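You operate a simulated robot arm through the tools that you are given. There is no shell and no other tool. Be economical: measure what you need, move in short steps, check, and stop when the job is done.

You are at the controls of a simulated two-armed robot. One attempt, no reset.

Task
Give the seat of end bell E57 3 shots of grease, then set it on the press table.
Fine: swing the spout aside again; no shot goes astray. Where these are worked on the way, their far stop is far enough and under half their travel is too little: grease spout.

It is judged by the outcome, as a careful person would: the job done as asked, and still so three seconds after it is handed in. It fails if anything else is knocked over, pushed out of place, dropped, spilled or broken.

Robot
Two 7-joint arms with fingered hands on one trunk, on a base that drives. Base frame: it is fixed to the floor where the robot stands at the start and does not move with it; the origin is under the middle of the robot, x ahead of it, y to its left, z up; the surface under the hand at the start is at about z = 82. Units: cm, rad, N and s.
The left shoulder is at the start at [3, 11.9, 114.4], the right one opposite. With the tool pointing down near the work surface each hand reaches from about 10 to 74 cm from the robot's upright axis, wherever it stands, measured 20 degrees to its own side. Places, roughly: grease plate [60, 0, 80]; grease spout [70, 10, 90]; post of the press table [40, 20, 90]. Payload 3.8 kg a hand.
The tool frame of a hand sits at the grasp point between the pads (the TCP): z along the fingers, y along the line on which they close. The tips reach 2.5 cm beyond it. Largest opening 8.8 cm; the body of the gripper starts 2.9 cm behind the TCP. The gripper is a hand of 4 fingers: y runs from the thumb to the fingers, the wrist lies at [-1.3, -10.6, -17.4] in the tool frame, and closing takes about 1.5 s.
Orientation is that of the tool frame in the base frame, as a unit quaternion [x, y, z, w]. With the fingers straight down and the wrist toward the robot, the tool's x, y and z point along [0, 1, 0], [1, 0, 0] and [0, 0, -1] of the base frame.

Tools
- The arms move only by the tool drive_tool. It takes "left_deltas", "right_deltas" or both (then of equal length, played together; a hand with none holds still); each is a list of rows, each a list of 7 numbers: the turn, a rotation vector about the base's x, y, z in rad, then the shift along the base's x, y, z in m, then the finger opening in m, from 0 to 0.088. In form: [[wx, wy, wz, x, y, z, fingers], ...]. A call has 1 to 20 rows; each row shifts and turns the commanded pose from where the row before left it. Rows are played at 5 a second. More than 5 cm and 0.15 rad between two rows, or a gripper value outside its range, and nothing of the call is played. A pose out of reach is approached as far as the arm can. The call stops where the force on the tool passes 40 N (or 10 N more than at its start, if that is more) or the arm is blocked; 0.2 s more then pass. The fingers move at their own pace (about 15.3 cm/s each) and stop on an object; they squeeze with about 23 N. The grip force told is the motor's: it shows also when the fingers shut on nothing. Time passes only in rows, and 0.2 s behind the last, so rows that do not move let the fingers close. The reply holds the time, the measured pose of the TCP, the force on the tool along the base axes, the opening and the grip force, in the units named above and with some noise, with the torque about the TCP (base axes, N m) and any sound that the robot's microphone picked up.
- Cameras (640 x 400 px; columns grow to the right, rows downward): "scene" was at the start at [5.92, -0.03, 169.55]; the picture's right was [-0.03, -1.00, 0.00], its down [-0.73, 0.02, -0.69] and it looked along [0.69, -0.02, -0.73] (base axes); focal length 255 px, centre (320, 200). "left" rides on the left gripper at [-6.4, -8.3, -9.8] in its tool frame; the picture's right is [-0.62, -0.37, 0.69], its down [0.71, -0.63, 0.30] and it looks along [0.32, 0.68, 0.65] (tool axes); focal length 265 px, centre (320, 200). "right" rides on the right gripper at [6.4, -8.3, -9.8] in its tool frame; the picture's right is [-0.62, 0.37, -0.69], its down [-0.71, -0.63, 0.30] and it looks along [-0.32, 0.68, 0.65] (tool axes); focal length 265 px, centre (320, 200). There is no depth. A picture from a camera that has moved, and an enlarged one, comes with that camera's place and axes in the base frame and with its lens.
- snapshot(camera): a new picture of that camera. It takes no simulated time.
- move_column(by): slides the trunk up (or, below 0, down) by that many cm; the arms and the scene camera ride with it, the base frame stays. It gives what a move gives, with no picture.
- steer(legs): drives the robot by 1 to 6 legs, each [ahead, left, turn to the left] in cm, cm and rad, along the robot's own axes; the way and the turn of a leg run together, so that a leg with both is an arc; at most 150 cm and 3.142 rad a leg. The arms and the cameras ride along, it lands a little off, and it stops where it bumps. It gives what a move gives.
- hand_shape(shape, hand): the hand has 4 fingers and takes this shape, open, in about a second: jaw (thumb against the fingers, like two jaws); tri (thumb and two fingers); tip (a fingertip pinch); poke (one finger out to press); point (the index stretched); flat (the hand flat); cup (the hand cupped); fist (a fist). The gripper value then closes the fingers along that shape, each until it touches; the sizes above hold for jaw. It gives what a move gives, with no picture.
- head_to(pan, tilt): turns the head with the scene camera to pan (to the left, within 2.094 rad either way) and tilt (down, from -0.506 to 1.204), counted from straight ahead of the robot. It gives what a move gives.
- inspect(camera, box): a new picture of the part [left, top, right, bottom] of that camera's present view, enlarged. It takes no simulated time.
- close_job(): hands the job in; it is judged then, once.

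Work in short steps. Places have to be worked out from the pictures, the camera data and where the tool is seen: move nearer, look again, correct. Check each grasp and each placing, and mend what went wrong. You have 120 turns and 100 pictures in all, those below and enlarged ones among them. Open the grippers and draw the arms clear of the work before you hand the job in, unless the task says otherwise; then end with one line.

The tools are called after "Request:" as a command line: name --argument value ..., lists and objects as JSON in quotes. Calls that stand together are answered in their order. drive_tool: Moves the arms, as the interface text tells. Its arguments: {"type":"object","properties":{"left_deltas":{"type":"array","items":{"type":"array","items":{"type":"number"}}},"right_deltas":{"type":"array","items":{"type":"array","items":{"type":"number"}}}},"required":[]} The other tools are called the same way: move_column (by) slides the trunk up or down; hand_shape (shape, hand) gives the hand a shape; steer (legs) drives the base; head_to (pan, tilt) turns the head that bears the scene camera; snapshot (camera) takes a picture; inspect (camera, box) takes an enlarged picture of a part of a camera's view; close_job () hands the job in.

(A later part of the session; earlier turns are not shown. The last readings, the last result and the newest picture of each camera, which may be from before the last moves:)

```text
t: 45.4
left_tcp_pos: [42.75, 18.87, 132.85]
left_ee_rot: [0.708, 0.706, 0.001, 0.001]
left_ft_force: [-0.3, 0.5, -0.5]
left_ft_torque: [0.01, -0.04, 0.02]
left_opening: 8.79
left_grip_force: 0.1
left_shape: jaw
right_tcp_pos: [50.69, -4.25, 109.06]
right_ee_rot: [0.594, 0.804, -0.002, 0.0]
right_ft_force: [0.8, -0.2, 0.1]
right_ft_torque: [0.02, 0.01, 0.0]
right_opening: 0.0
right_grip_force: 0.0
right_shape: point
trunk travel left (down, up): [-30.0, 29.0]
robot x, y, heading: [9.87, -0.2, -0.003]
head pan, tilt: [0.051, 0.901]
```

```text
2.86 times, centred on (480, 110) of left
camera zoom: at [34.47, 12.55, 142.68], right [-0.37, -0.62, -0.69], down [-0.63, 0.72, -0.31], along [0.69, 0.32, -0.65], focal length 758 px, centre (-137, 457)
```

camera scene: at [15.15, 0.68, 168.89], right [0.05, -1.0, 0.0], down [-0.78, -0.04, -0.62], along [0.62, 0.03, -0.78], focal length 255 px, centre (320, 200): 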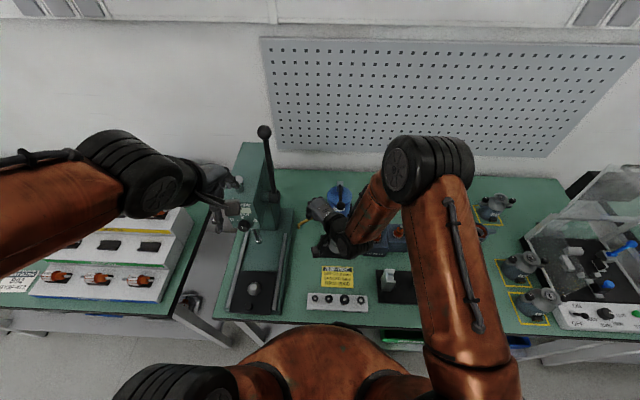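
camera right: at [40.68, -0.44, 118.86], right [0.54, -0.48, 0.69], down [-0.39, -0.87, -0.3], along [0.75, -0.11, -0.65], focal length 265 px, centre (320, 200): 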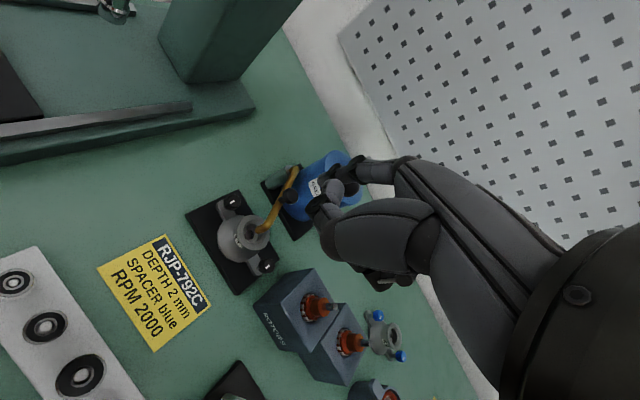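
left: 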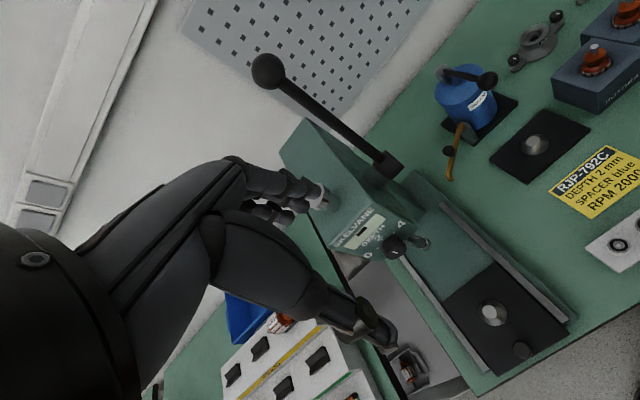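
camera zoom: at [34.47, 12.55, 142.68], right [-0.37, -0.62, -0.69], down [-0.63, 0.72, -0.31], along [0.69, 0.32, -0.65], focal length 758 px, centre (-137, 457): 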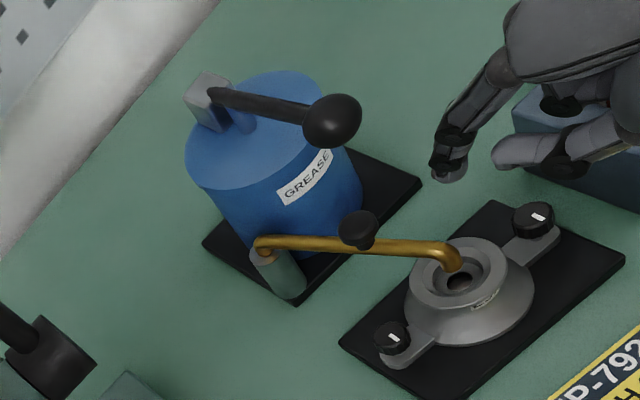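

The spout sits right over the seat. Next the pump: ball near (66, -3.8, 102). I change the right hand to jaw, closed and straight, and bring it above the ball.

Request:
hand_shape --shape "jaw" --hand "right"

Request:
drive_tool --right_deltas '[[0, 0, -0.15, 0, 0, 0.02, 0.0], [0, 0, -0.15, 0, 0, 0.03, 0.0], [0, 0, 0, 0.04, 0, 0, 0.0], [0, 0, 0, 0.04, 0.002, 0, 0.0], [0, 0, 0, 0.04, 0.002, 0, 0.0], [0, 0, 0, 0.033, 0, 0, 0.0], [0, 0, 0, 0, 0, -0.02, 0], [0, 0, 0, 0, 0, -0.01, 0]]'

Request:
snapshot --camera "right"

Request:
inspect --camera "left" --box '[400, 20, 560, 160]'

```text
t: 46.3
left_tcp_pos: [42.84, 18.92, 132.78]
left_ee_rot: [0.708, 0.706, 0.0, 0.0]
left_ft_force: [-0.6, -0.3, -0.3]
left_ft_torque: [-0.01, -0.01, -0.02]
left_opening: 8.77
left_grip_force: 0.0
left_shape: jaw
right_tcp_pos: [50.65, -4.19, 109.01]
right_ee_rot: [0.594, 0.805, -0.001, 0.0]
right_ft_force: [-0.1, 0.2, -0.4]
right_ft_torque: [0.03, 0.01, -0.02]
right_opening: 8.76
right_grip_force: 0.1
right_shape: jaw
trunk travel left (down, up): [-30.0, 29.0]
robot x, y, heading: [9.79, -0.08, -0.001]
head pan, tilt: [0.051, 0.901]
```

```text
t: 48.1
left_tcp_pos: [42.86, 18.88, 132.76]
left_ee_rot: [0.708, 0.707, 0.0, -0.001]
left_ft_force: [0.1, -1.0, -0.1]
left_ft_torque: [-0.02, 0.02, -0.02]
left_opening: 8.76
left_grip_force: 0.0
left_shape: jaw
right_tcp_pos: [65.77, -3.82, 111.0]
right_ee_rot: [0.708, 0.707, 0.0, 0.0]
right_ft_force: [0.2, 0.7, 0.3]
right_ft_torque: [-0.03, 0.02, -0.04]
right_opening: 0.02
right_grip_force: 23.0
right_shape: jaw
trunk travel left (down, up): [-30.0, 29.0]
robot x, y, heading: [9.71, 0.09, 0.001]
head pan, tilt: [0.051, 0.901]
```

```text
28 pictures are left
camera right: at [57.44, 2.67, 120.77], right [0.37, -0.62, 0.69], down [-0.63, -0.71, -0.3], along [0.68, -0.33, -0.65], focal length 265 px, centre (320, 200)
```

right: 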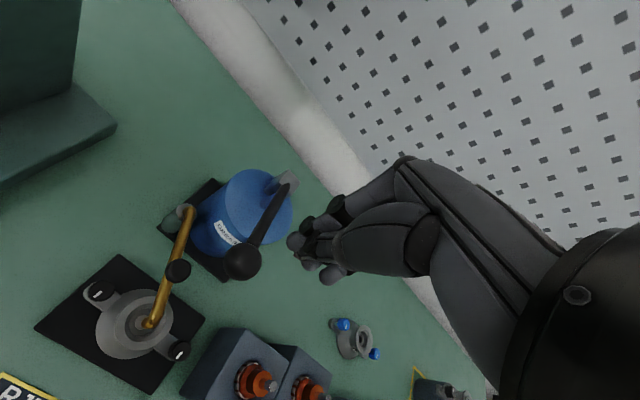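

```text
2.86 times, centred on (480, 90) of left
camera zoom: at [34.65, 12.56, 142.65], right [-0.37, -0.62, -0.69], down [-0.63, 0.72, -0.3], along [0.68, 0.32, -0.65], focal length 758 px, centre (-137, 514)
```

zoom: 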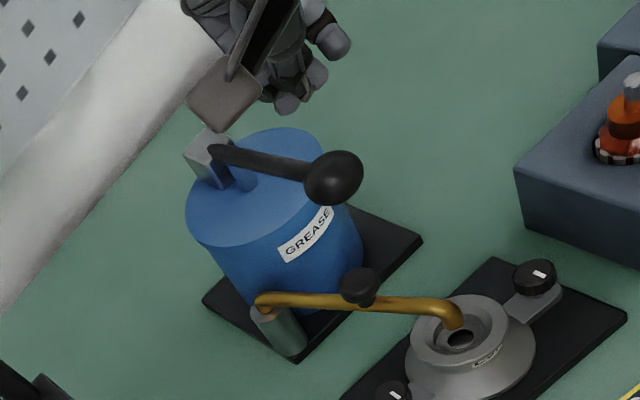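

Ball confirmed at (66.1, -3.8, ~102). I lower the closed fingertips onto it.

Request:
drive_tool --right_deltas '[[0, 0, 0, 0.003, 0, -0.02, 0], [0, 0, 0, 0, 0, -0.015, 0], [0, 0, 0, 0, 0, -0.01, 0], [0, 0, 0, 0, 0, -0.01, 0]]'

```text
t: 49.1
left_tcp_pos: [42.81, 18.87, 132.85]
left_ee_rot: [0.708, 0.707, 0.0, 0.0]
left_ft_force: [1.0, 0.2, -0.1]
left_ft_torque: [0.04, 0.03, -0.01]
left_opening: 8.78
left_grip_force: 0.1
left_shape: jaw
right_tcp_pos: [66.16, -3.93, 105.45]
right_ee_rot: [0.708, 0.707, -0.001, 0.0]
right_ft_force: [-0.3, -0.9, -0.9]
right_ft_torque: [0.0, 0.02, 0.0]
right_opening: 0.0
right_grip_force: 23.2
right_shape: jaw
trunk travel left (down, up): [-30.0, 29.0]
robot x, y, heading: [9.43, -0.06, -0.001]
head pan, tilt: [0.051, 0.901]
```

No force yet; one more centimetre at a time, then look.

Request:
drive_tool --right_deltas '[[0, 0, 0, 0, 0, -0.005, 0], [0, 0, 0, 0, 0, -0.005, 0]]'

Request:
inspect --camera "right" --box '[190, 140, 430, 320]'

```text
t: 49.7
left_tcp_pos: [42.95, 19.02, 132.86]
left_ee_rot: [0.708, 0.706, 0.001, 0.0]
left_ft_force: [0.2, -0.7, -0.1]
left_ft_torque: [-0.01, -0.01, 0.0]
left_opening: 8.77
left_grip_force: 0.1
left_shape: jaw
right_tcp_pos: [66.11, -3.94, 104.36]
right_ee_rot: [0.708, 0.706, -0.001, 0.0]
right_ft_force: [-0.6, -1.2, 1.5]
right_ft_torque: [-0.03, -0.01, -0.01]
right_opening: 0.02
right_grip_force: 22.8
right_shape: jaw
trunk travel left (down, up): [-30.0, 29.0]
robot x, y, heading: [9.99, 0.4, 0.0]
head pan, tilt: [0.051, 0.901]
```

```text
2.22 times, centred on (310, 230) of right
camera zoom: at [57.76, 2.62, 114.22], right [0.37, -0.62, 0.69], down [-0.63, -0.71, -0.3], along [0.68, -0.33, -0.65], focal length 590 px, centre (342, 133)
```

zoom: 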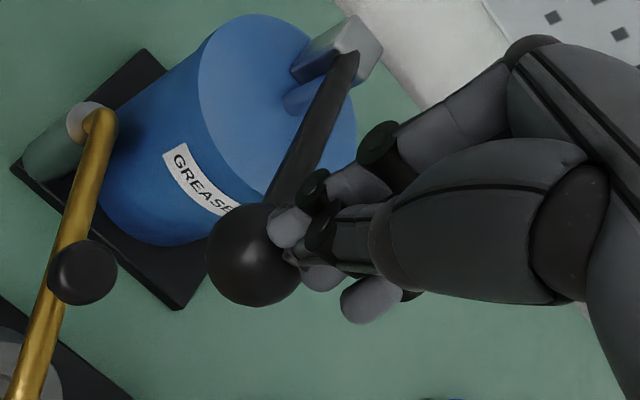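

The fingertips are right on top of the ball. I press down and watch the force, sound and travel.

Request:
drive_tool --right_deltas '[[0, 0, 0, 0, 0, -0.007, 0], [0, 0, 0, 0, 0, -0.007, 0], [0, 0, 0, 0, 0, -0.007, 0]]'

Request:
inspect --camera "right" --box '[130, 140, 370, 320]'

```text
t: 50.5
left_tcp_pos: [42.8, 18.92, 132.76]
left_ee_rot: [0.707, 0.707, 0.0, 0.0]
left_ft_force: [-0.7, -0.2, 1.0]
left_ft_torque: [-0.02, -0.02, 0.01]
left_opening: 8.77
left_grip_force: 0.0
left_shape: jaw
right_tcp_pos: [66.23, -3.7, 102.32]
right_ee_rot: [0.708, 0.706, -0.001, 0.0]
right_ft_force: [-0.9, -0.4, 2.2]
right_ft_torque: [-0.06, 0.04, 0.0]
right_opening: 0.0
right_grip_force: 22.9
right_shape: jaw
trunk travel left (down, up): [-30.0, 29.0]
robot x, y, heading: [9.92, -0.04, -0.002]
head pan, tilt: [0.051, 0.901]
```

```text
2.22 times, centred on (250, 230) of right
camera zoom: at [57.83, 2.81, 112.15], right [0.37, -0.62, 0.69], down [-0.63, -0.71, -0.3], along [0.68, -0.33, -0.65], focal length 590 px, centre (476, 133)
```

zoom: 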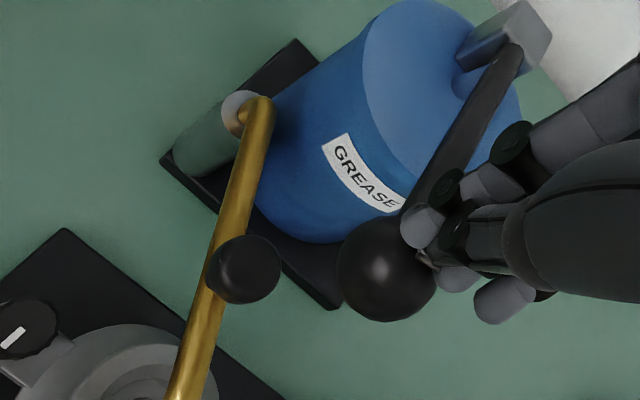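

The lever follows with about 2 N. I continue down to its stop.

Request:
drive_tool --right_deltas '[[0, 0, 0, 0, 0, -0.007, 0], [0, 0, 0, 0, 0, -0.007, 0], [0, 0, 0, 0, 0, -0.007, 0]]'

Request:
inspect --camera "right" --box '[130, 140, 370, 320]'

```text
t: 51.3
left_tcp_pos: [42.58, 18.99, 132.94]
left_ee_rot: [0.708, 0.707, 0.001, 0.001]
left_ft_force: [-0.6, 0.0, 0.5]
left_ft_torque: [0.01, 0.0, 0.0]
left_opening: 8.78
left_grip_force: 0.1
left_shape: jaw
right_tcp_pos: [66.12, -3.86, 100.56]
right_ee_rot: [0.708, 0.706, 0.004, 0.002]
right_ft_force: [-7.4, -2.5, 28.9]
right_ft_torque: [-0.07, 0.25, 0.03]
right_opening: 0.03
right_grip_force: 23.3
right_shape: jaw
trunk travel left (down, up): [-30.0, 29.0]
robot x, y, heading: [9.46, -0.01, 0.003]
head pan, tilt: [0.051, 0.901]
```

```text
2.22 times, centred on (250, 230) of right
camera zoom: at [57.67, 2.74, 110.44], right [0.36, -0.62, 0.7], down [-0.63, -0.71, -0.31], along [0.69, -0.32, -0.65], focal length 590 px, centre (476, 133)
```

zoom: 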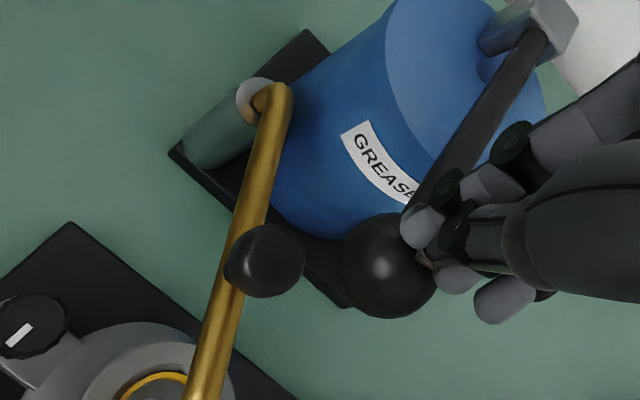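

Stop reached (29 N at z 100.6) and a yellow ring of grease appears in the seat: shot 1. I raise fully and check that the lever returns.

Request:
drive_tool --right_deltas '[[0, 0, 0, 0, 0, 0.012, 0], [0, 0, 0, 0, 0, 0.012, 0], [0, 0, 0, 0, 0, 0.013, 0], [0, 0, 0, 0, 0, 0.013, 0], [0, 0, 0, 0, 0, 0, 0]]'

Request:
snapshot --camera "right"

```text
t: 52.5
left_tcp_pos: [42.83, 18.89, 132.81]
left_ee_rot: [0.708, 0.706, 0.001, 0.0]
left_ft_force: [-0.8, 0.1, 0.1]
left_ft_torque: [-0.01, -0.03, 0.0]
left_opening: 8.8
left_grip_force: 0.1
left_shape: jaw
right_tcp_pos: [66.19, -3.96, 105.14]
right_ee_rot: [0.708, 0.706, -0.001, -0.001]
right_ft_force: [-0.7, 0.0, 0.7]
right_ft_torque: [0.03, 0.0, 0.01]
right_opening: 0.0
right_grip_force: 23.3
right_shape: jaw
trunk travel left (down, up): [-30.0, 29.0]
robot x, y, heading: [9.68, -0.22, -0.003]
head pan, tilt: [0.051, 0.901]
```

```text
23 pictures are left
camera right: at [57.78, 2.62, 114.94], right [0.37, -0.62, 0.69], down [-0.63, -0.71, -0.3], along [0.68, -0.33, -0.66], focal length 265 px, centre (320, 200)
```

right: 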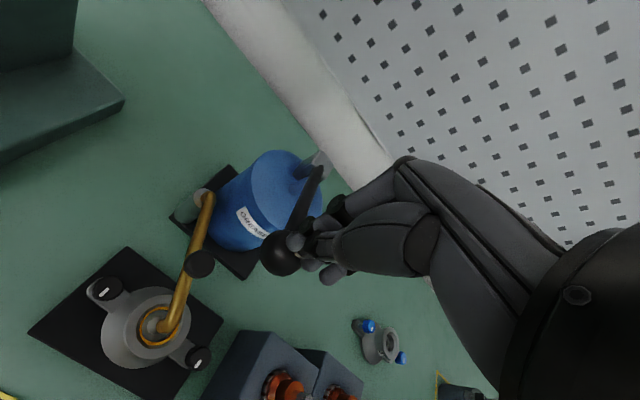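

The lever has sprung back. Second stroke: down to the stop, and up fully.

Request:
drive_tool --right_deltas '[[0, 0, 0, 0, 0, -0.012, 0], [0, 0, 0, 0, 0, -0.012, 0], [0, 0, 0, 0, 0, -0.01, 0], [0, 0, 0, 0, 0, -0.008, 0], [0, 0, 0, 0, 0, -0.007, 0]]'

Request:
inspect --camera "right" --box '[90, 200, 330, 380]'

```text
t: 53.7
left_tcp_pos: [42.67, 18.87, 132.89]
left_ee_rot: [0.708, 0.707, 0.0, 0.001]
left_ft_force: [-1.1, 0.2, -0.4]
left_ft_torque: [0.0, 0.03, 0.03]
left_opening: 8.76
left_grip_force: 0.0
left_shape: jaw
right_tcp_pos: [66.35, -3.89, 100.67]
right_ee_rot: [0.707, 0.707, 0.004, 0.003]
right_ft_force: [-1.3, -1.2, 22.7]
right_ft_torque: [-0.08, 0.05, 0.06]
right_opening: 0.02
right_grip_force: 22.9
right_shape: jaw
trunk travel left (down, up): [-30.0, 29.0]
robot x, y, heading: [9.37, -0.41, 0.0]
head pan, tilt: [0.051, 0.901]
```

```text
2.22 times, centred on (210, 290) of right
camera zoom: at [57.84, 2.66, 110.45], right [0.36, -0.62, 0.7], down [-0.63, -0.71, -0.31], along [0.69, -0.33, -0.65], focal length 590 px, centre (564, 0)
```

zoom: 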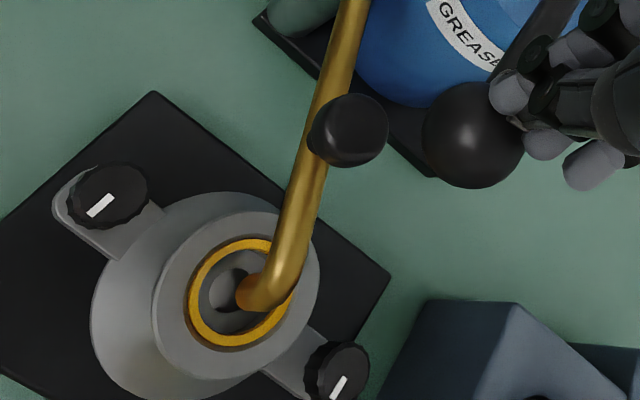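

Stop reached again, and the grease ring is thicker (shot 2). I raise fully.

Request:
drive_tool --right_deltas '[[0, 0, 0, 0, 0, 0.012, 0], [0, 0, 0, 0, 0, 0.012, 0], [0, 0, 0, 0, 0, 0.013, 0], [0, 0, 0, 0, 0, 0.013, 0], [0, 0, 0, 0, 0, 0, 0], [0, 0, 0, 0, 0, 0, 0]]'

Request:
inspect --camera "right" --box '[90, 200, 330, 380]'

```text
t: 55.1
left_tcp_pos: [42.85, 19.07, 132.71]
left_ee_rot: [0.708, 0.706, 0.001, 0.0]
left_ft_force: [-0.3, 0.1, 0.2]
left_ft_torque: [0.0, 0.01, 0.01]
left_opening: 8.75
left_grip_force: 0.0
left_shape: jaw
right_tcp_pos: [66.19, -4.04, 105.19]
right_ee_rot: [0.708, 0.706, -0.001, 0.0]
right_ft_force: [-0.7, 0.9, 0.7]
right_ft_torque: [0.02, -0.03, 0.01]
right_opening: 0.0
right_grip_force: 23.2
right_shape: jaw
trunk travel left (down, up): [-30.0, 29.0]
robot x, y, heading: [10.01, 0.05, -0.002]
head pan, tilt: [0.051, 0.901]
```

```text
2.22 times, centred on (210, 290) of right
camera zoom: at [57.83, 2.49, 115.15], right [0.37, -0.62, 0.69], down [-0.63, -0.71, -0.3], along [0.68, -0.33, -0.65], focal length 590 px, centre (564, 0)
```

zoom: 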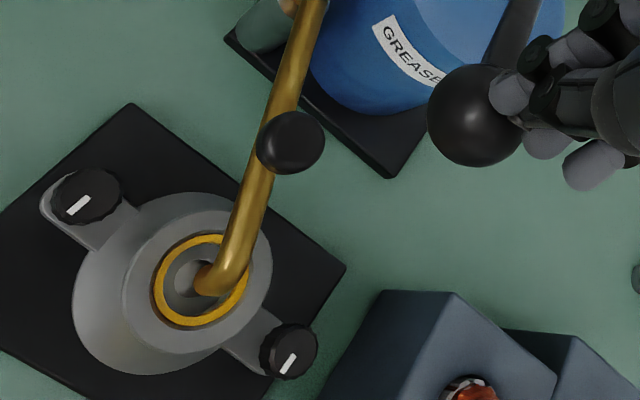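

Third stroke down to the stop.

Request:
drive_tool --right_deltas '[[0, 0, 0, 0, 0.001, -0.012, 0], [0, 0, 0, 0, 0, -0.012, 0], [0, 0, 0, 0, 0, -0.01, 0], [0, 0, 0, 0, 0, -0.008, 0], [0, 0, 0, 0, 0, -0.007, 0]]'

Request:
inspect --camera "right" --box '[90, 200, 330, 380]'

```text
t: 56.3
left_tcp_pos: [42.61, 18.92, 132.91]
left_ee_rot: [0.707, 0.707, 0.001, 0.001]
left_ft_force: [-0.3, -0.2, -1.0]
left_ft_torque: [0.02, 0.02, -0.01]
left_opening: 8.74
left_grip_force: 0.0
left_shape: jaw
right_tcp_pos: [66.27, -3.95, 100.79]
right_ee_rot: [0.707, 0.707, 0.002, 0.003]
right_ft_force: [-1.0, 0.6, 17.7]
right_ft_torque: [-0.01, -0.01, 0.03]
right_opening: 0.0
right_grip_force: 23.4
right_shape: jaw
trunk travel left (down, up): [-30.0, 29.0]
robot x, y, heading: [10.11, 0.0, -0.005]
head pan, tilt: [0.051, 0.901]
```

```text
2.22 times, centred on (210, 290) of right
camera zoom: at [57.76, 2.61, 110.49], right [0.36, -0.62, 0.69], down [-0.63, -0.71, -0.31], along [0.69, -0.33, -0.65], focal length 590 px, centre (564, 0)
```

zoom: 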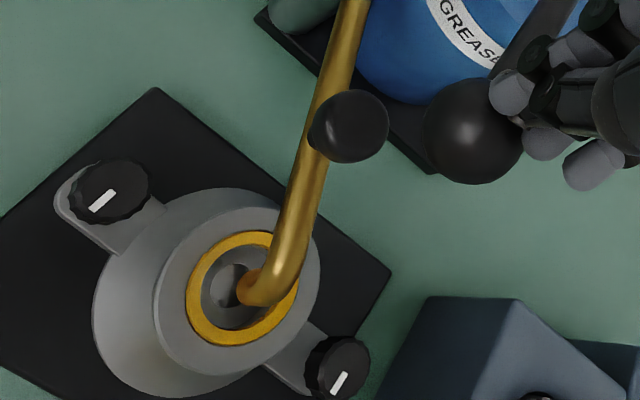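

The ring is clearly thicker again: 3 shots given. I raise off the ball, draw back, and shape the hand to point with yaw 0.5 for swinging the spout aside.

Request:
drive_tool --right_deltas '[[0, 0, 0, 0, 0, 0.015, 0], [0, 0, 0, 0, 0, 0.03, 0], [0, 0, 0, 0, 0, 0.04, 0], [0, 0, 0, 0, 0, 0.04, 0], [0, 0, 0, -0.04, -0.01, 0, 0], [0, 0, 0.1, -0.04, -0.03, 0, 0], [0, 0, 0.15, -0.03, -0.03, 0, 0], [0, 0, 0.15, -0.01, -0.01, 0, 0], [0, 0, 0.1, 0, 0, 0, 0]]'

Request:
hand_shape --shape "point" --hand "right"

Request:
inspect --camera "left" --box '[400, 40, 600, 180]'

```text
t: 58.3
left_tcp_pos: [42.89, 18.91, 132.78]
left_ee_rot: [0.708, 0.706, 0.001, 0.0]
left_ft_force: [0.7, 0.3, 0.0]
left_ft_torque: [0.03, 0.0, -0.02]
left_opening: 8.79
left_grip_force: 0.1
left_shape: jaw
right_tcp_pos: [54.36, -11.94, 112.88]
right_ee_rot: [0.51, 0.86, 0.0, 0.001]
right_ft_force: [0.3, 0.3, -0.5]
right_ft_torque: [0.03, -0.01, 0.04]
right_opening: 0.0
right_grip_force: 22.5
right_shape: jaw
trunk travel left (down, up): [-30.0, 29.0]
robot x, y, heading: [9.69, 0.03, -0.007]
head pan, tilt: [0.051, 0.901]
```

```text
t: 59.2
left_tcp_pos: [42.94, 18.86, 132.85]
left_ee_rot: [0.708, 0.706, 0.0, 0.0]
left_ft_force: [0.3, -0.1, 0.4]
left_ft_torque: [-0.03, 0.0, -0.04]
left_opening: 8.79
left_grip_force: 0.1
left_shape: jaw
right_tcp_pos: [54.25, -11.77, 112.84]
right_ee_rot: [0.511, 0.86, 0.0, -0.001]
right_ft_force: [-1.0, 0.6, 0.3]
right_ft_torque: [0.0, 0.03, -0.03]
right_opening: 0.01
right_grip_force: 0.0
right_shape: point
trunk travel left (down, up): [-30.0, 29.0]
robot x, y, heading: [9.77, 0.08, 0.001]
head pan, tilt: [0.051, 0.901]
```

```text
2.86 times, centred on (500, 110) of left
camera zoom: at [34.61, 12.55, 142.65], right [-0.37, -0.62, -0.69], down [-0.63, 0.72, -0.3], along [0.68, 0.32, -0.65], focal length 758 px, centre (-194, 457)
```

zoom: 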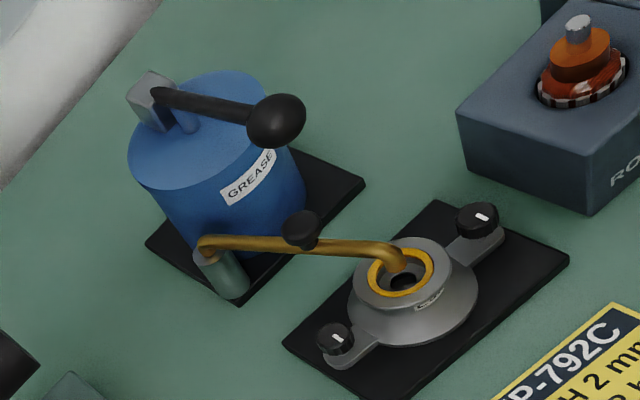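

Clear view: grease only in the seat. I lower the pointing hand in front-right of the spout and advance parallel to the arm on its right side.

Request:
drive_tool --right_deltas '[[0, 0, 0, 0, 0.002, -0.045, 0.088], [0, 0, 0, 0, 0.002, -0.045, 0.088], [0, 0, 0, 0, 0, -0.045, 0.088], [0, 0, 0, 0, 0, -0.04, 0.088], [0, 0, 0, 0, 0, -0.027, 0.088], [0, 0, 0, 0.017, 0.01, 0, 0.088], [0, 0, 0, 0.017, 0.01, 0, 0.088]]'

Request:
snapshot --camera "right"

```text
t: 60.8
left_tcp_pos: [42.96, 18.91, 132.78]
left_ee_rot: [0.707, 0.707, 0.0, 0.0]
left_ft_force: [0.5, 0.7, -0.1]
left_ft_torque: [-0.02, 0.0, 0.01]
left_opening: 8.76
left_grip_force: 0.0
left_shape: jaw
right_tcp_pos: [57.64, -9.45, 92.62]
right_ee_rot: [0.511, 0.86, -0.001, 0.0]
right_ft_force: [0.0, 0.4, 0.3]
right_ft_torque: [0.01, -0.01, 0.04]
right_opening: 0.0
right_grip_force: 0.1
right_shape: point
trunk travel left (down, up): [-30.0, 29.0]
robot x, y, heading: [9.69, 0.04, -0.001]
head pan, tilt: [0.051, 0.901]
```

```text
18 pictures are left
camera right: at [47.13, -7.7, 102.5], right [0.62, -0.37, 0.69], down [-0.21, -0.93, -0.3], along [0.75, 0.04, -0.66], focal length 265 px, centre (320, 200)
```

right: 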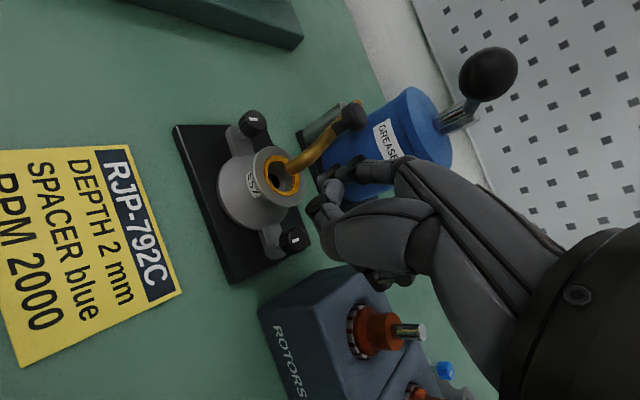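

The hand is on the right of the arm, well clear. I advance the rest, then push +y to start swinging the spout back.

Request:
drive_tool --right_deltas '[[0, 0, 0, 0.014, 0.008, 0, 0.088], [0, 0, 0, 0.013, 0.008, 0, 0.088], [0, 0, 0, -0.002, 0.01, 0, 0.088], [0, 0, 0, -0.002, 0.01, 0, 0.088], [0, 0, 0, -0.002, 0.01, 0, 0.088], [0, 0, 0, -0.003, 0.01, 0, 0.088], [0, 0, 0, -0.002, 0.01, 0, 0.088]]'

Request:
snapshot --camera "right"

```text
t: 62.4
left_tcp_pos: [42.87, 18.85, 132.89]
left_ee_rot: [0.708, 0.706, -0.001, 0.0]
left_ft_force: [-0.3, 0.0, 0.9]
left_ft_torque: [0.01, 0.01, -0.03]
left_opening: 8.77
left_grip_force: 0.1
left_shape: jaw
right_tcp_pos: [59.23, -2.75, 92.81]
right_ee_rot: [0.511, 0.859, -0.001, 0.001]
right_ft_force: [0.6, 0.4, -0.5]
right_ft_torque: [0.02, -0.03, 0.0]
right_opening: 8.09
right_grip_force: 0.1
right_shape: point
trunk travel left (down, up): [-30.0, 29.0]
robot x, y, heading: [9.67, 0.01, -0.001]
head pan, tilt: [0.051, 0.901]
```

```text
17 pictures are left
camera right: at [48.74, -1.0, 102.55], right [0.62, -0.37, 0.69], down [-0.21, -0.93, -0.3], along [0.75, 0.04, -0.65], focal length 265 px, centre (320, 200)
```

right: 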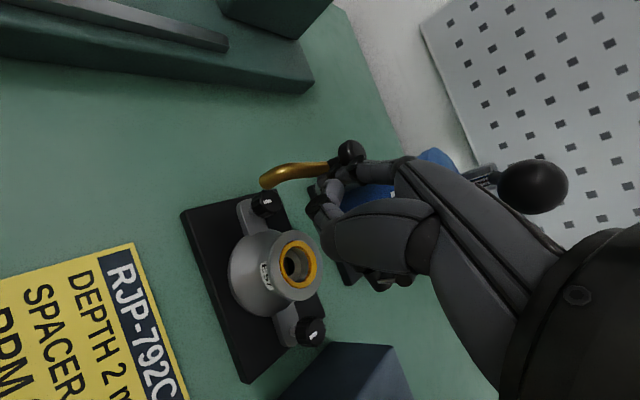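

Spout is swinging back and is clear of the bell. I keep pushing along the arc toward its parked stop.

Request:
drive_tool --right_deltas '[[0, 0, 0, 0, 0.01, 0, 0.088], [0, 0, 0, 0.001, 0.01, 0, 0.088], [0, 0, 0, 0.003, 0.01, 0, 0.088], [0, 0, 0, 0.004, 0.01, 0, 0.088], [0, 0, 0, 0.005, 0.01, 0, 0.088], [0, 0, 0, 0.006, 0.009, 0, 0.088], [0, 0, 0, 0.007, 0.007, 0, 0.088], [0, 0, 0, 0, 0, 0, 0.088]]'

Request:
snapshot --camera "right"

```text
t: 64.2
left_tcp_pos: [42.92, 18.93, 132.85]
left_ee_rot: [0.708, 0.707, -0.001, 0.0]
left_ft_force: [-0.3, 0.5, -0.5]
left_ft_torque: [0.0, 0.04, -0.01]
left_opening: 8.77
left_grip_force: 0.1
left_shape: jaw
right_tcp_pos: [61.72, 3.77, 92.67]
right_ee_rot: [0.51, 0.86, -0.001, -0.001]
right_ft_force: [0.1, 0.9, -0.8]
right_ft_torque: [-0.02, -0.02, -0.01]
right_opening: 8.07
right_grip_force: 0.0
right_shape: point
trunk travel left (down, up): [-30.0, 29.0]
robot x, y, heading: [9.82, 0.24, -0.003]
head pan, tilt: [0.051, 0.901]
```

```text
16 pictures are left
camera right: at [51.28, 5.6, 102.58], right [0.62, -0.37, 0.69], down [-0.21, -0.93, -0.3], along [0.76, 0.04, -0.65], focal length 265 px, centre (320, 200)
```

right: 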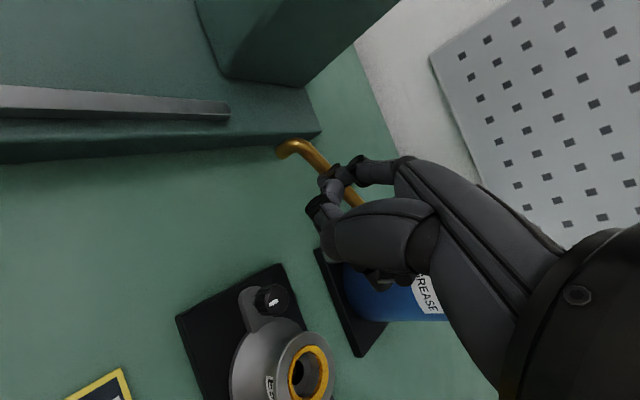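

The spout tip is back at its parked place (64.5, 10.6). A last small nudge to the stop, then I back the hand off.

Request:
drive_tool --right_deltas '[[0, 0, 0, 0.005, 0.003, 0, 0.088], [0, 0, 0, 0, 0, 0, 0.088]]'

Request:
drive_tool --right_deltas '[[0, 0, 0, -0.015, -0.012, 0, 0.088], [0, 0, 0, -0.025, -0.015, 0.01, 0.088], [0, 0, 0, -0.03, -0.01, 0.03, 0.088], [0, 0, 0, -0.02, -0.01, 0.04, 0.088], [0, 0, 0, -0.01, -0.02, 0.04, 0.088], [0, 0, 0, 0, -0.03, 0.03, 0.088], [0, 0, 0, 0, -0.045, 0.01, 0.088], [0, 0, 0, 0, -0.045, 0, 0.088], [0, 0, 0, 0, -0.045, 0, 0.088], [0, 0, 0, -0.02, -0.04, 0, 0.088], [0, 0, 0, -0.03, -0.03, 0, 0.088]]'

Request:
snapshot --camera "scene"

Request:
inspect --camera "left" --box '[400, 40, 600, 180]'

```text
t: 64.8
left_tcp_pos: [42.86, 18.81, 132.77]
left_ee_rot: [0.708, 0.707, 0.0, 0.001]
left_ft_force: [-0.1, -0.4, 0.0]
left_ft_torque: [0.0, -0.02, -0.02]
left_opening: 8.77
left_grip_force: 0.0
left_shape: jaw
right_tcp_pos: [62.14, 4.27, 92.77]
right_ee_rot: [0.511, 0.86, -0.001, 0.0]
right_ft_force: [0.3, 0.3, 0.3]
right_ft_torque: [0.0, 0.01, 0.03]
right_opening: 8.04
right_grip_force: 0.0
right_shape: point
trunk travel left (down, up): [-30.0, 29.0]
robot x, y, heading: [9.94, 0.31, -0.001]
head pan, tilt: [0.051, 0.901]
```

```text
t: 67.2
left_tcp_pos: [42.73, 18.84, 132.78]
left_ee_rot: [0.708, 0.706, 0.001, 0.001]
left_ft_force: [0.1, 0.0, -0.3]
left_ft_torque: [0.02, -0.02, -0.04]
left_opening: 8.78
left_grip_force: 0.1
left_shape: jaw
right_tcp_pos: [46.81, -26.13, 108.53]
right_ee_rot: [0.511, 0.86, 0.0, 0.0]
right_ft_force: [-0.4, 0.6, 0.0]
right_ft_torque: [-0.01, -0.01, -0.03]
right_opening: 8.07
right_grip_force: 0.0
right_shape: point
trunk travel left (down, up): [-30.0, 29.0]
robot x, y, heading: [9.61, -0.25, -0.007]
head pan, tilt: [0.051, 0.901]
```

```text
15 pictures are left
camera scene: at [15.02, 0.48, 168.89], right [0.05, -1.0, 0.0], down [-0.78, -0.04, -0.62], along [0.62, 0.03, -0.78], focal length 255 px, centre (320, 200)
```

scene: 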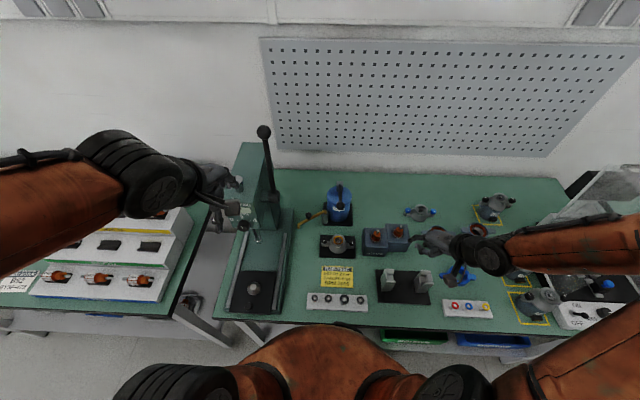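

```text
2.86 times, centred on (500, 110) of left
camera zoom: at [34.47, 12.47, 142.69], right [-0.37, -0.62, -0.69], down [-0.63, 0.72, -0.3], along [0.69, 0.32, -0.65], focal length 758 px, centre (-194, 457)
```

zoom: 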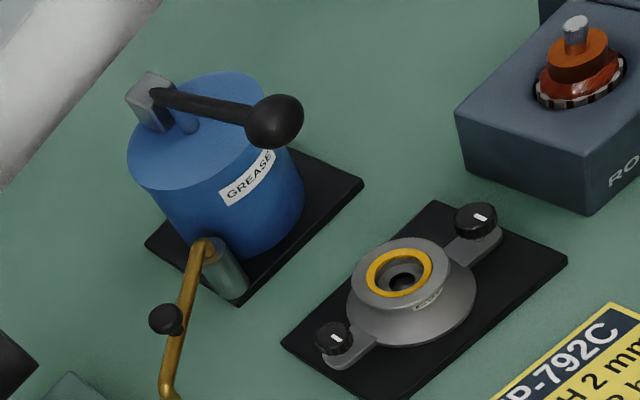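

Spout parked, the bell greased and undisturbed. I reset the right hand to jaw and straight, and bring it low in front of the bell with a 6.6 cm opening.

Request:
hand_shape --shape "jaw" --hand "right"

Request:
drive_tool --right_deltas '[[0, 0, -0.13, 0.01, 0.03, 0, 0.066], [0, 0, -0.13, 0.01, 0.04, 0, 0.066], [0, 0, -0.13, 0.01, 0.04, 0, 0.066], [0, 0, -0.11, 0, 0.04, 0, 0.066], [0, 0, 0, 0, 0.04, 0, 0.066], [0, 0, 0, 0.002, 0.035, 0, 0.066], [0, 0, 0, 0, 0, -0.04, 0.066], [0, 0, 0, 0, 0, -0.04, 0.066], [0, 0, 0, 0, 0, -0.045, 0.066], [0, 0, 0, 0, 0, -0.04, 0.066], [0, 0, 0, 0, 0, 0, 0.066]]'

```text
t: 68.1
left_tcp_pos: [42.91, 18.84, 132.83]
left_ee_rot: [0.708, 0.706, 0.0, -0.001]
left_ft_force: [0.0, -0.4, -0.5]
left_ft_torque: [-0.04, 0.03, 0.0]
left_opening: 8.75
left_grip_force: 0.1
left_shape: jaw
right_tcp_pos: [46.96, -26.15, 108.53]
right_ee_rot: [0.51, 0.86, -0.001, 0.0]
right_ft_force: [0.8, -0.3, -0.3]
right_ft_torque: [-0.01, -0.01, -0.02]
right_opening: 8.78
right_grip_force: 0.1
right_shape: jaw
trunk travel left (down, up): [-30.0, 29.0]
robot x, y, heading: [9.54, -0.16, -0.005]
head pan, tilt: [0.051, 0.901]
```

```text
t: 70.5
left_tcp_pos: [42.88, 18.82, 132.76]
left_ee_rot: [0.708, 0.707, 0.001, 0.0]
left_ft_force: [-0.4, 0.4, 0.2]
left_ft_torque: [0.0, 0.0, 0.0]
left_opening: 8.79
left_grip_force: 0.1
left_shape: jaw
right_tcp_pos: [50.7, -3.62, 92.3]
right_ee_rot: [0.708, 0.706, 0.0, -0.001]
right_ft_force: [-0.2, 0.0, 0.7]
right_ft_torque: [0.01, 0.0, 0.03]
right_opening: 6.64
right_grip_force: 0.1
right_shape: jaw
trunk travel left (down, up): [-30.0, 29.0]
robot x, y, heading: [10.08, -0.24, -0.0]
head pan, tilt: [0.051, 0.901]
```

Now I advance over the bell at this height, then check alignment with the right camera.

Request:
drive_tool --right_deltas '[[0, 0, 0, 0.035, 0, 0, 0.066], [0, 0, 0, 0.035, 0, 0, 0.066], [0, 0, 0, 0.038, 0, 0, 0.066], [0, 0, 0, 0, 0, -0.015, 0.066], [0, 0, 0, 0, 0, 0, 0.066]]'

Request:
inspect --camera "right" --box '[200, 140, 440, 320]'

```text
t: 71.7
left_tcp_pos: [42.82, 18.97, 132.8]
left_ee_rot: [0.707, 0.707, 0.001, 0.0]
left_ft_force: [0.0, -0.3, 0.2]
left_ft_torque: [-0.02, 0.0, 0.0]
left_opening: 8.74
left_grip_force: 0.0
left_shape: jaw
right_tcp_pos: [61.45, -3.66, 90.8]
right_ee_rot: [0.708, 0.706, -0.001, -0.001]
right_ft_force: [0.8, -0.4, 0.8]
right_ft_torque: [0.0, -0.01, -0.01]
right_opening: 6.62
right_grip_force: 0.1
right_shape: jaw
trunk travel left (down, up): [-30.0, 29.0]
robot x, y, heading: [9.7, -0.02, 0.001]
head pan, tilt: [0.051, 0.901]
```

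```text
2.22 times, centred on (320, 230) of right
camera zoom: at [52.98, 2.81, 100.58], right [0.37, -0.62, 0.69], down [-0.63, -0.71, -0.3], along [0.68, -0.33, -0.65], focal length 590 px, centre (320, 133)
```

zoom: 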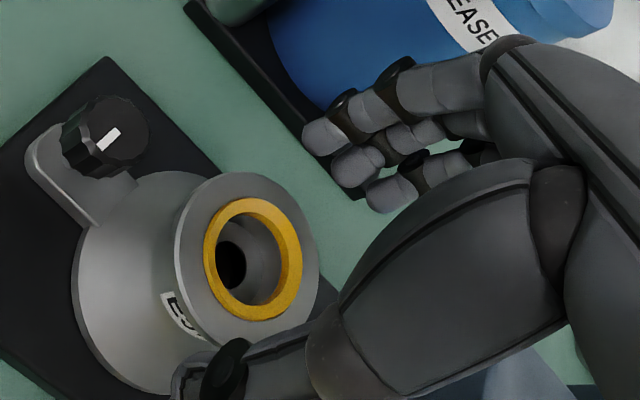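

Collar measured at (61.3, -4.0), between thumb and fingers. I lower to z 87.3 and close.

Request:
drive_tool --right_deltas '[[0, 0, 0, 0, -0.001, -0.017, 0.066], [0, 0, 0, 0, -0.001, -0.017, 0.066], [0, 0, 0, 0, 0, 0, 0.055], [0, 0, 0, 0, 0, 0, 0.04], [0, 0, 0, 0, 0, 0, 0.03], [0, 0, 0, 0, 0, 0, 0.02], [0, 0, 0, 0, 0, 0, 0.02], [0, 0, 0, 0, 0, 0, 0.02], [0, 0, 0, 0, 0, 0, 0.02], [0, 0, 0, 0, 0, 0, 0.02]]'

Request:
inspect --camera "right" --box '[200, 140, 440, 320]'

```text
t: 73.9
left_tcp_pos: [42.78, 18.87, 132.85]
left_ee_rot: [0.708, 0.706, 0.001, 0.001]
left_ft_force: [0.3, -0.8, 0.7]
left_ft_torque: [0.04, -0.02, 0.0]
left_opening: 8.76
left_grip_force: 0.1
left_shape: jaw
right_tcp_pos: [61.36, -3.8, 87.35]
right_ee_rot: [0.708, 0.706, 0.0, -0.001]
right_ft_force: [-0.4, 0.7, 10.8]
right_ft_torque: [-0.03, -0.18, 0.0]
right_opening: 3.98
right_grip_force: 23.6
right_shape: jaw
trunk travel left (down, up): [-30.0, 29.0]
robot x, y, heading: [9.78, 0.24, -0.003]
head pan, tilt: [0.051, 0.901]
```

```text
2.22 times, centred on (320, 230) of right
camera zoom: at [52.94, 2.74, 97.17], right [0.37, -0.62, 0.69], down [-0.63, -0.71, -0.3], along [0.68, -0.33, -0.65], focal length 590 px, centre (320, 133)
```

zoom: 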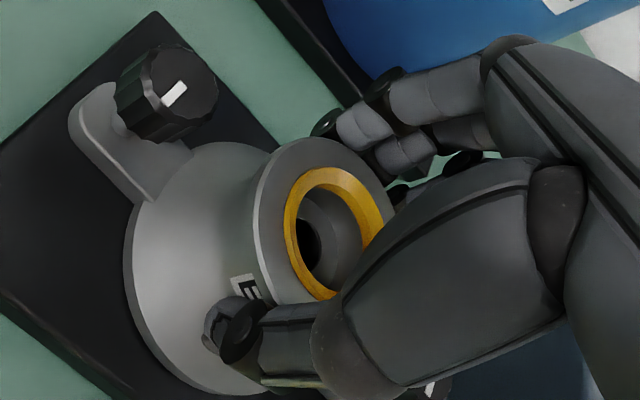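

Gripped as before (3.98 cm, 23 N). I lift just above the nub, draw back from under the lever, then rise; the left arm meanwhile moves out to the left.

Request:
drive_tool --right_deltas '[[0, 0, 0, 0, 0, 0.015, 0.02], [0, 0, 0, 0, 0, 0.02, 0.02], [0, 0, 0, 0, 0, 0.018, 0.02], [0, 0, 0, -0.03, 0, 0, 0.02], [0, 0, 0, -0.04, 0, 0, 0.02], [0, 0, 0, -0.04, 0, 0, 0.02], [0, 0, 0, -0.03, 0, 0.02, 0.02], [0, 0, 0, -0.02, 0, 0.04, 0.02], [0, 0, 0, -0.02, 0, 0.04, 0.02], [0, 0, 0, -0.015, 0, 0.04, 0.02]]' --left_deltas '[[0, 0, 0, 0, 0, 0, 0.088], [0, 0, 0, 0, 0, 0, 0.088], [0, 0, 0, 0, 0, 0, 0.088], [0, 0, 0, -0.01, 0.03, 0, 0.088], [0, 0, 0, -0.02, 0.04, 0, 0.088], [0, 0, 0, -0.02, 0.04, 0, 0.088], [0, 0, 0, -0.02, 0.04, 0, 0.088], [0, 0, 0, -0.02, 0.04, 0, 0.088], [0, 0, 0, -0.02, 0.04, 0, 0.088], [0, 0, 0, 0, 0.04, 0, 0.088]]'

Request:
snapshot --camera "scene"

```text
t: 76.1
left_tcp_pos: [31.96, 46.07, 132.76]
left_ee_rot: [0.708, 0.706, -0.001, 0.0]
left_ft_force: [0.3, -0.4, 0.2]
left_ft_torque: [0.01, 0.02, 0.0]
left_opening: 8.75
left_grip_force: 0.1
left_shape: jaw
right_tcp_pos: [43.17, -2.89, 105.93]
right_ee_rot: [0.708, 0.706, -0.002, 0.0]
right_ft_force: [0.7, -0.1, -0.9]
right_ft_torque: [0.04, -0.01, 0.01]
right_opening: 3.71
right_grip_force: 23.1
right_shape: jaw
right hand out of reach, approached as far as the arm can: row 10
trunk travel left (down, up): [-30.0, 29.0]
robot x, y, heading: [9.75, 0.06, 0.002]
head pan, tilt: [0.051, 0.901]
```

```text
11 pictures are left
camera scene: at [15.2, 0.77, 168.88], right [0.05, -1.0, 0.0], down [-0.78, -0.04, -0.62], along [0.62, 0.03, -0.78], focal length 255 px, centre (320, 200)
```

scene: 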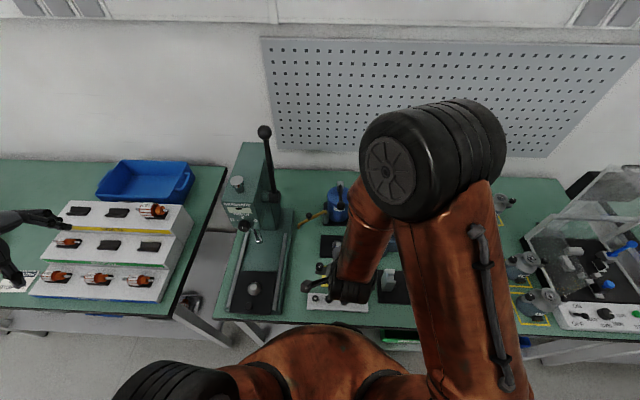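

The arm is too folded here, so I drive the base back 10 cm to its starting place, where the press table is in comfortable reach.

Request:
steer --legs '[[-10, 0, 0]]'

Request:
drive_tool --right_deltas '[[0, 0, 0, 0.01, 0.03, 0.0, 0.02], [0, 0, 0, 0.01, 0.04, 0, 0.02], [0, 0, 0, 0, 0.04, 0, 0.02], [0, 0, 0, 0, 0.04, 0, 0.02], [0, 0, 0, 0, 0.04, 0, 0.02], [0, 0, 0, 0, 0.04, 0, 0.02], [0, 0, 0, 0, 0.03, 0, 0.02], [0, 0, 0, 0, 0, 0, 0.02]]'

```text
t: 77.3
left_tcp_pos: [22.01, 45.79, 132.76]
left_ee_rot: [0.709, 0.705, 0.0, 0.0]
left_ft_force: [0.1, -0.7, 0.1]
left_ft_torque: [0.04, -0.01, 0.04]
left_opening: 8.77
left_grip_force: 0.1
left_shape: jaw
right_tcp_pos: [33.06, -3.02, 105.69]
right_ee_rot: [0.709, 0.705, 0.0, -0.001]
right_ft_force: [-0.4, 0.1, -1.8]
right_ft_torque: [-0.01, 0.01, 0.0]
right_opening: 3.71
right_grip_force: 23.1
right_shape: jaw
trunk travel left (down, up): [-30.0, 29.0]
robot x, y, heading: [-0.3, -0.02, -0.001]
head pan, tilt: [0.051, 0.901]
```

```text
t: 79.1
left_tcp_pos: [21.99, 45.81, 132.74]
left_ee_rot: [0.709, 0.705, 0.0, 0.0]
left_ft_force: [-0.2, -1.4, 0.3]
left_ft_torque: [0.01, 0.0, 0.0]
left_opening: 8.76
left_grip_force: 0.1
left_shape: jaw
right_tcp_pos: [34.66, 23.08, 105.75]
right_ee_rot: [0.709, 0.705, -0.001, 0.0]
right_ft_force: [-0.3, 0.2, -1.3]
right_ft_torque: [-0.01, -0.01, -0.01]
right_opening: 3.67
right_grip_force: 22.7
right_shape: jaw
trunk travel left (down, up): [-30.0, 29.0]
robot x, y, heading: [-0.57, 0.07, -0.008]
head pan, tilt: [0.051, 0.901]
```

The bell is now in front of the press. I look from the right and scene cameras to locate the post.

Request:
snapshot --camera "right"

Request:
inspect --camera "scene" --box '[200, 160, 360, 260]'

```text
10 pictures are left
camera right: at [26.4, 29.64, 115.67], right [0.37, -0.62, 0.69], down [-0.63, -0.71, -0.3], along [0.68, -0.33, -0.66], focal length 265 px, centre (320, 200)
```

right: 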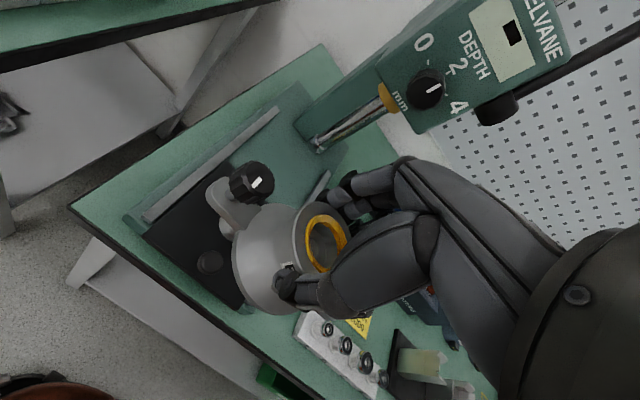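

```text
4.00 times, centred on (280, 210) of scene
camera zoom: at [5.0, 0.59, 168.89], right [0.05, -1.0, 0.0], down [-0.78, -0.04, -0.62], along [0.62, 0.03, -0.78], focal length 1020 px, centre (480, 160)
```

zoom: 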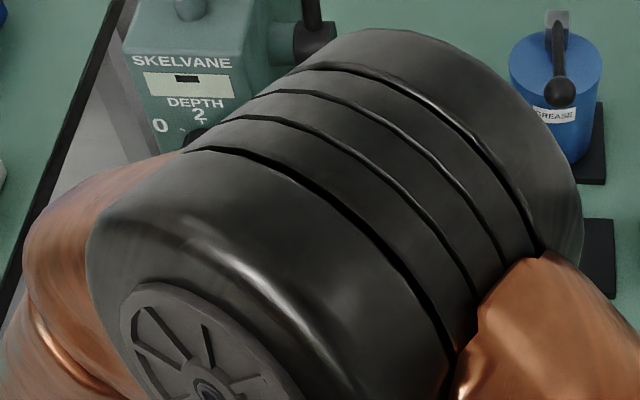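

Combining the views, the post is at about (43.2, 23.2). I bring the bell there at z≈97 and look again.

Request:
drive_tool --right_deltas '[[0, 0, 0, 0.01, 0, -0.03, 0.02], [0, 0, 0, 0.02, 0.001, -0.03, 0.02], [0, 0, 0, 0.03, 0, -0.02, 0.02], [0, 0, 0, 0.025, 0, -0.008, 0.02], [0, 0, 0, 0, 0, 0, 0.02]]'

Request:
snapshot --camera "right"

```text
t: 80.3
left_tcp_pos: [22.05, 45.97, 132.73]
left_ee_rot: [0.709, 0.705, 0.0, 0.0]
left_ft_force: [0.3, 0.9, -0.3]
left_ft_torque: [0.04, -0.01, -0.01]
left_opening: 8.77
left_grip_force: 0.1
left_shape: jaw
right_tcp_pos: [43.47, 23.06, 96.93]
right_ee_rot: [0.709, 0.705, -0.001, 0.001]
right_ft_force: [0.4, -0.3, -2.2]
right_ft_torque: [-0.01, 0.02, 0.01]
right_opening: 3.66
right_grip_force: 23.5
right_shape: jaw
trunk travel left (down, up): [-30.0, 29.0]
robot x, y, heading: [-0.54, 0.04, -0.006]
head pan, tilt: [0.051, 0.901]
```

```text
8 pictures are left
camera right: at [35.02, 29.66, 106.78], right [0.37, -0.62, 0.69], down [-0.63, -0.71, -0.3], along [0.68, -0.33, -0.65], focal length 265 px, centre (320, 200)
```

right: 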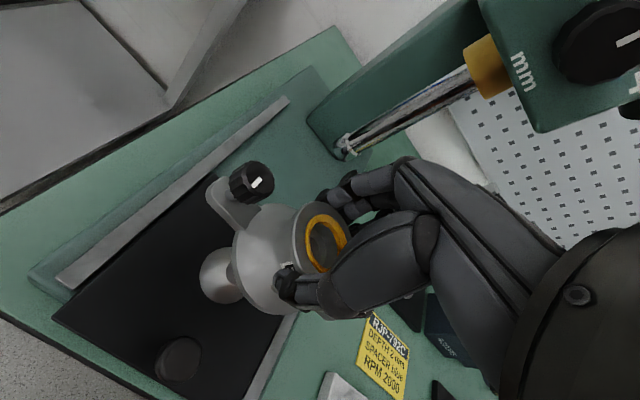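

The post appears exactly in the same relation to the bell as the grease nub did when aligned. I lower gradually, watching the force.

Request:
drive_tool --right_deltas '[[0, 0, 0, 0, 0, -0.015, 0.02], [0, 0, 0, 0, 0, -0.015, 0.02], [0, 0, 0, 0, 0, -0.008, 0.02], [0, 0, 0, 0, 0, -0.006, 0.02], [0, 0, 0, 0, 0, 0, 0.02]]'

Request:
snapshot --camera "right"

```text
t: 81.5
left_tcp_pos: [21.99, 45.95, 132.86]
left_ee_rot: [0.71, 0.705, 0.001, 0.0]
left_ft_force: [0.0, 0.3, 0.4]
left_ft_torque: [-0.01, 0.02, -0.01]
left_opening: 8.77
left_grip_force: 0.1
left_shape: jaw
right_tcp_pos: [43.48, 23.06, 92.54]
right_ee_rot: [0.709, 0.705, -0.002, 0.0]
right_ft_force: [-0.6, 0.2, -1.0]
right_ft_torque: [-0.02, -0.01, 0.01]
right_opening: 3.65
right_grip_force: 22.8
right_shape: jaw
trunk travel left (down, up): [-30.0, 29.0]
robot x, y, heading: [-0.3, 0.25, -0.008]
head pan, tilt: [0.051, 0.901]
```

```text
7 pictures are left
camera right: at [35.09, 29.7, 102.44], right [0.37, -0.62, 0.69], down [-0.63, -0.71, -0.3], along [0.68, -0.33, -0.65], focal length 265 px, centre (320, 200)
```

right: 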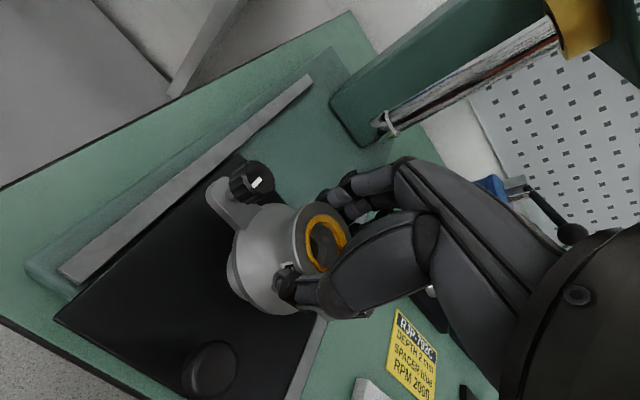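

Request:
drive_tool --right_deltas '[[0, 0, 0, 0, 0, -0.006, 0.02], [0, 0, 0, 0, 0, -0.006, 0.02], [0, 0, 0, 0, 0, -0.005, 0.02], [0, 0, 0, 0, 0, -0.004, 0.02], [0, 0, 0, 0, 0, 0, 0.02]]'

```text
t: 82.7
left_tcp_pos: [22.01, 45.97, 132.85]
left_ee_rot: [0.709, 0.705, 0.0, 0.0]
left_ft_force: [-1.3, 0.4, 0.3]
left_ft_torque: [-0.02, -0.01, -0.03]
left_opening: 8.76
left_grip_force: 0.1
left_shape: jaw
right_tcp_pos: [43.63, 23.21, 90.55]
right_ee_rot: [0.709, 0.705, 0.001, 0.001]
right_ft_force: [-0.5, 2.8, 13.7]
right_ft_torque: [-0.03, -0.41, 0.08]
right_opening: 3.73
right_grip_force: 22.8
right_shape: jaw
trunk travel left (down, up): [-30.0, 29.0]
robot x, y, heading: [-0.49, -0.0, -0.007]
head pan, tilt: [0.051, 0.901]
```

Light contact at z 90.55, nearly vertical. I lower slightly more with a touch of +y, as the force suggests.

Request:
drive_tool --right_deltas '[[0, 0, 0, 0, 0.001, 0.003, 0.02], [0, 0, 0, 0, 0.001, -0.003, 0.02], [0, 0, 0, 0, 0, -0.003, 0.02], [0, 0, 0, 0, 0, 0, 0.02]]'

Request:
snapshot --camera "right"

```text
t: 83.7
left_tcp_pos: [21.74, 45.64, 132.91]
left_ee_rot: [0.709, 0.705, 0.001, -0.001]
left_ft_force: [-0.6, 0.0, -0.3]
left_ft_torque: [-0.02, 0.03, 0.03]
left_opening: 8.77
left_grip_force: 0.2
left_shape: jaw
right_tcp_pos: [43.61, 23.39, 90.66]
right_ee_rot: [0.709, 0.705, 0.003, 0.001]
right_ft_force: [-0.1, -1.8, 34.5]
right_ft_torque: [-0.12, -0.66, 0.0]
right_opening: 3.89
right_grip_force: 23.0
right_shape: jaw
trunk travel left (down, up): [-30.0, 29.0]
robot x, y, heading: [-0.5, -0.07, -0.008]
head pan, tilt: [0.051, 0.901]
```

```text
6 pictures are left
camera right: at [35.21, 29.87, 100.29], right [0.36, -0.62, 0.69], down [-0.63, -0.71, -0.31], along [0.68, -0.33, -0.65], focal length 265 px, centre (320, 200)
```

right: 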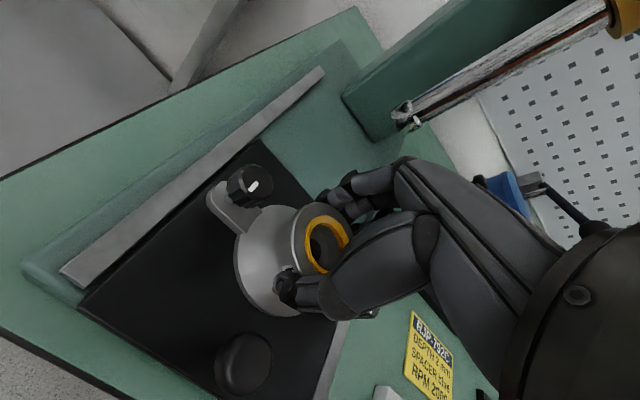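

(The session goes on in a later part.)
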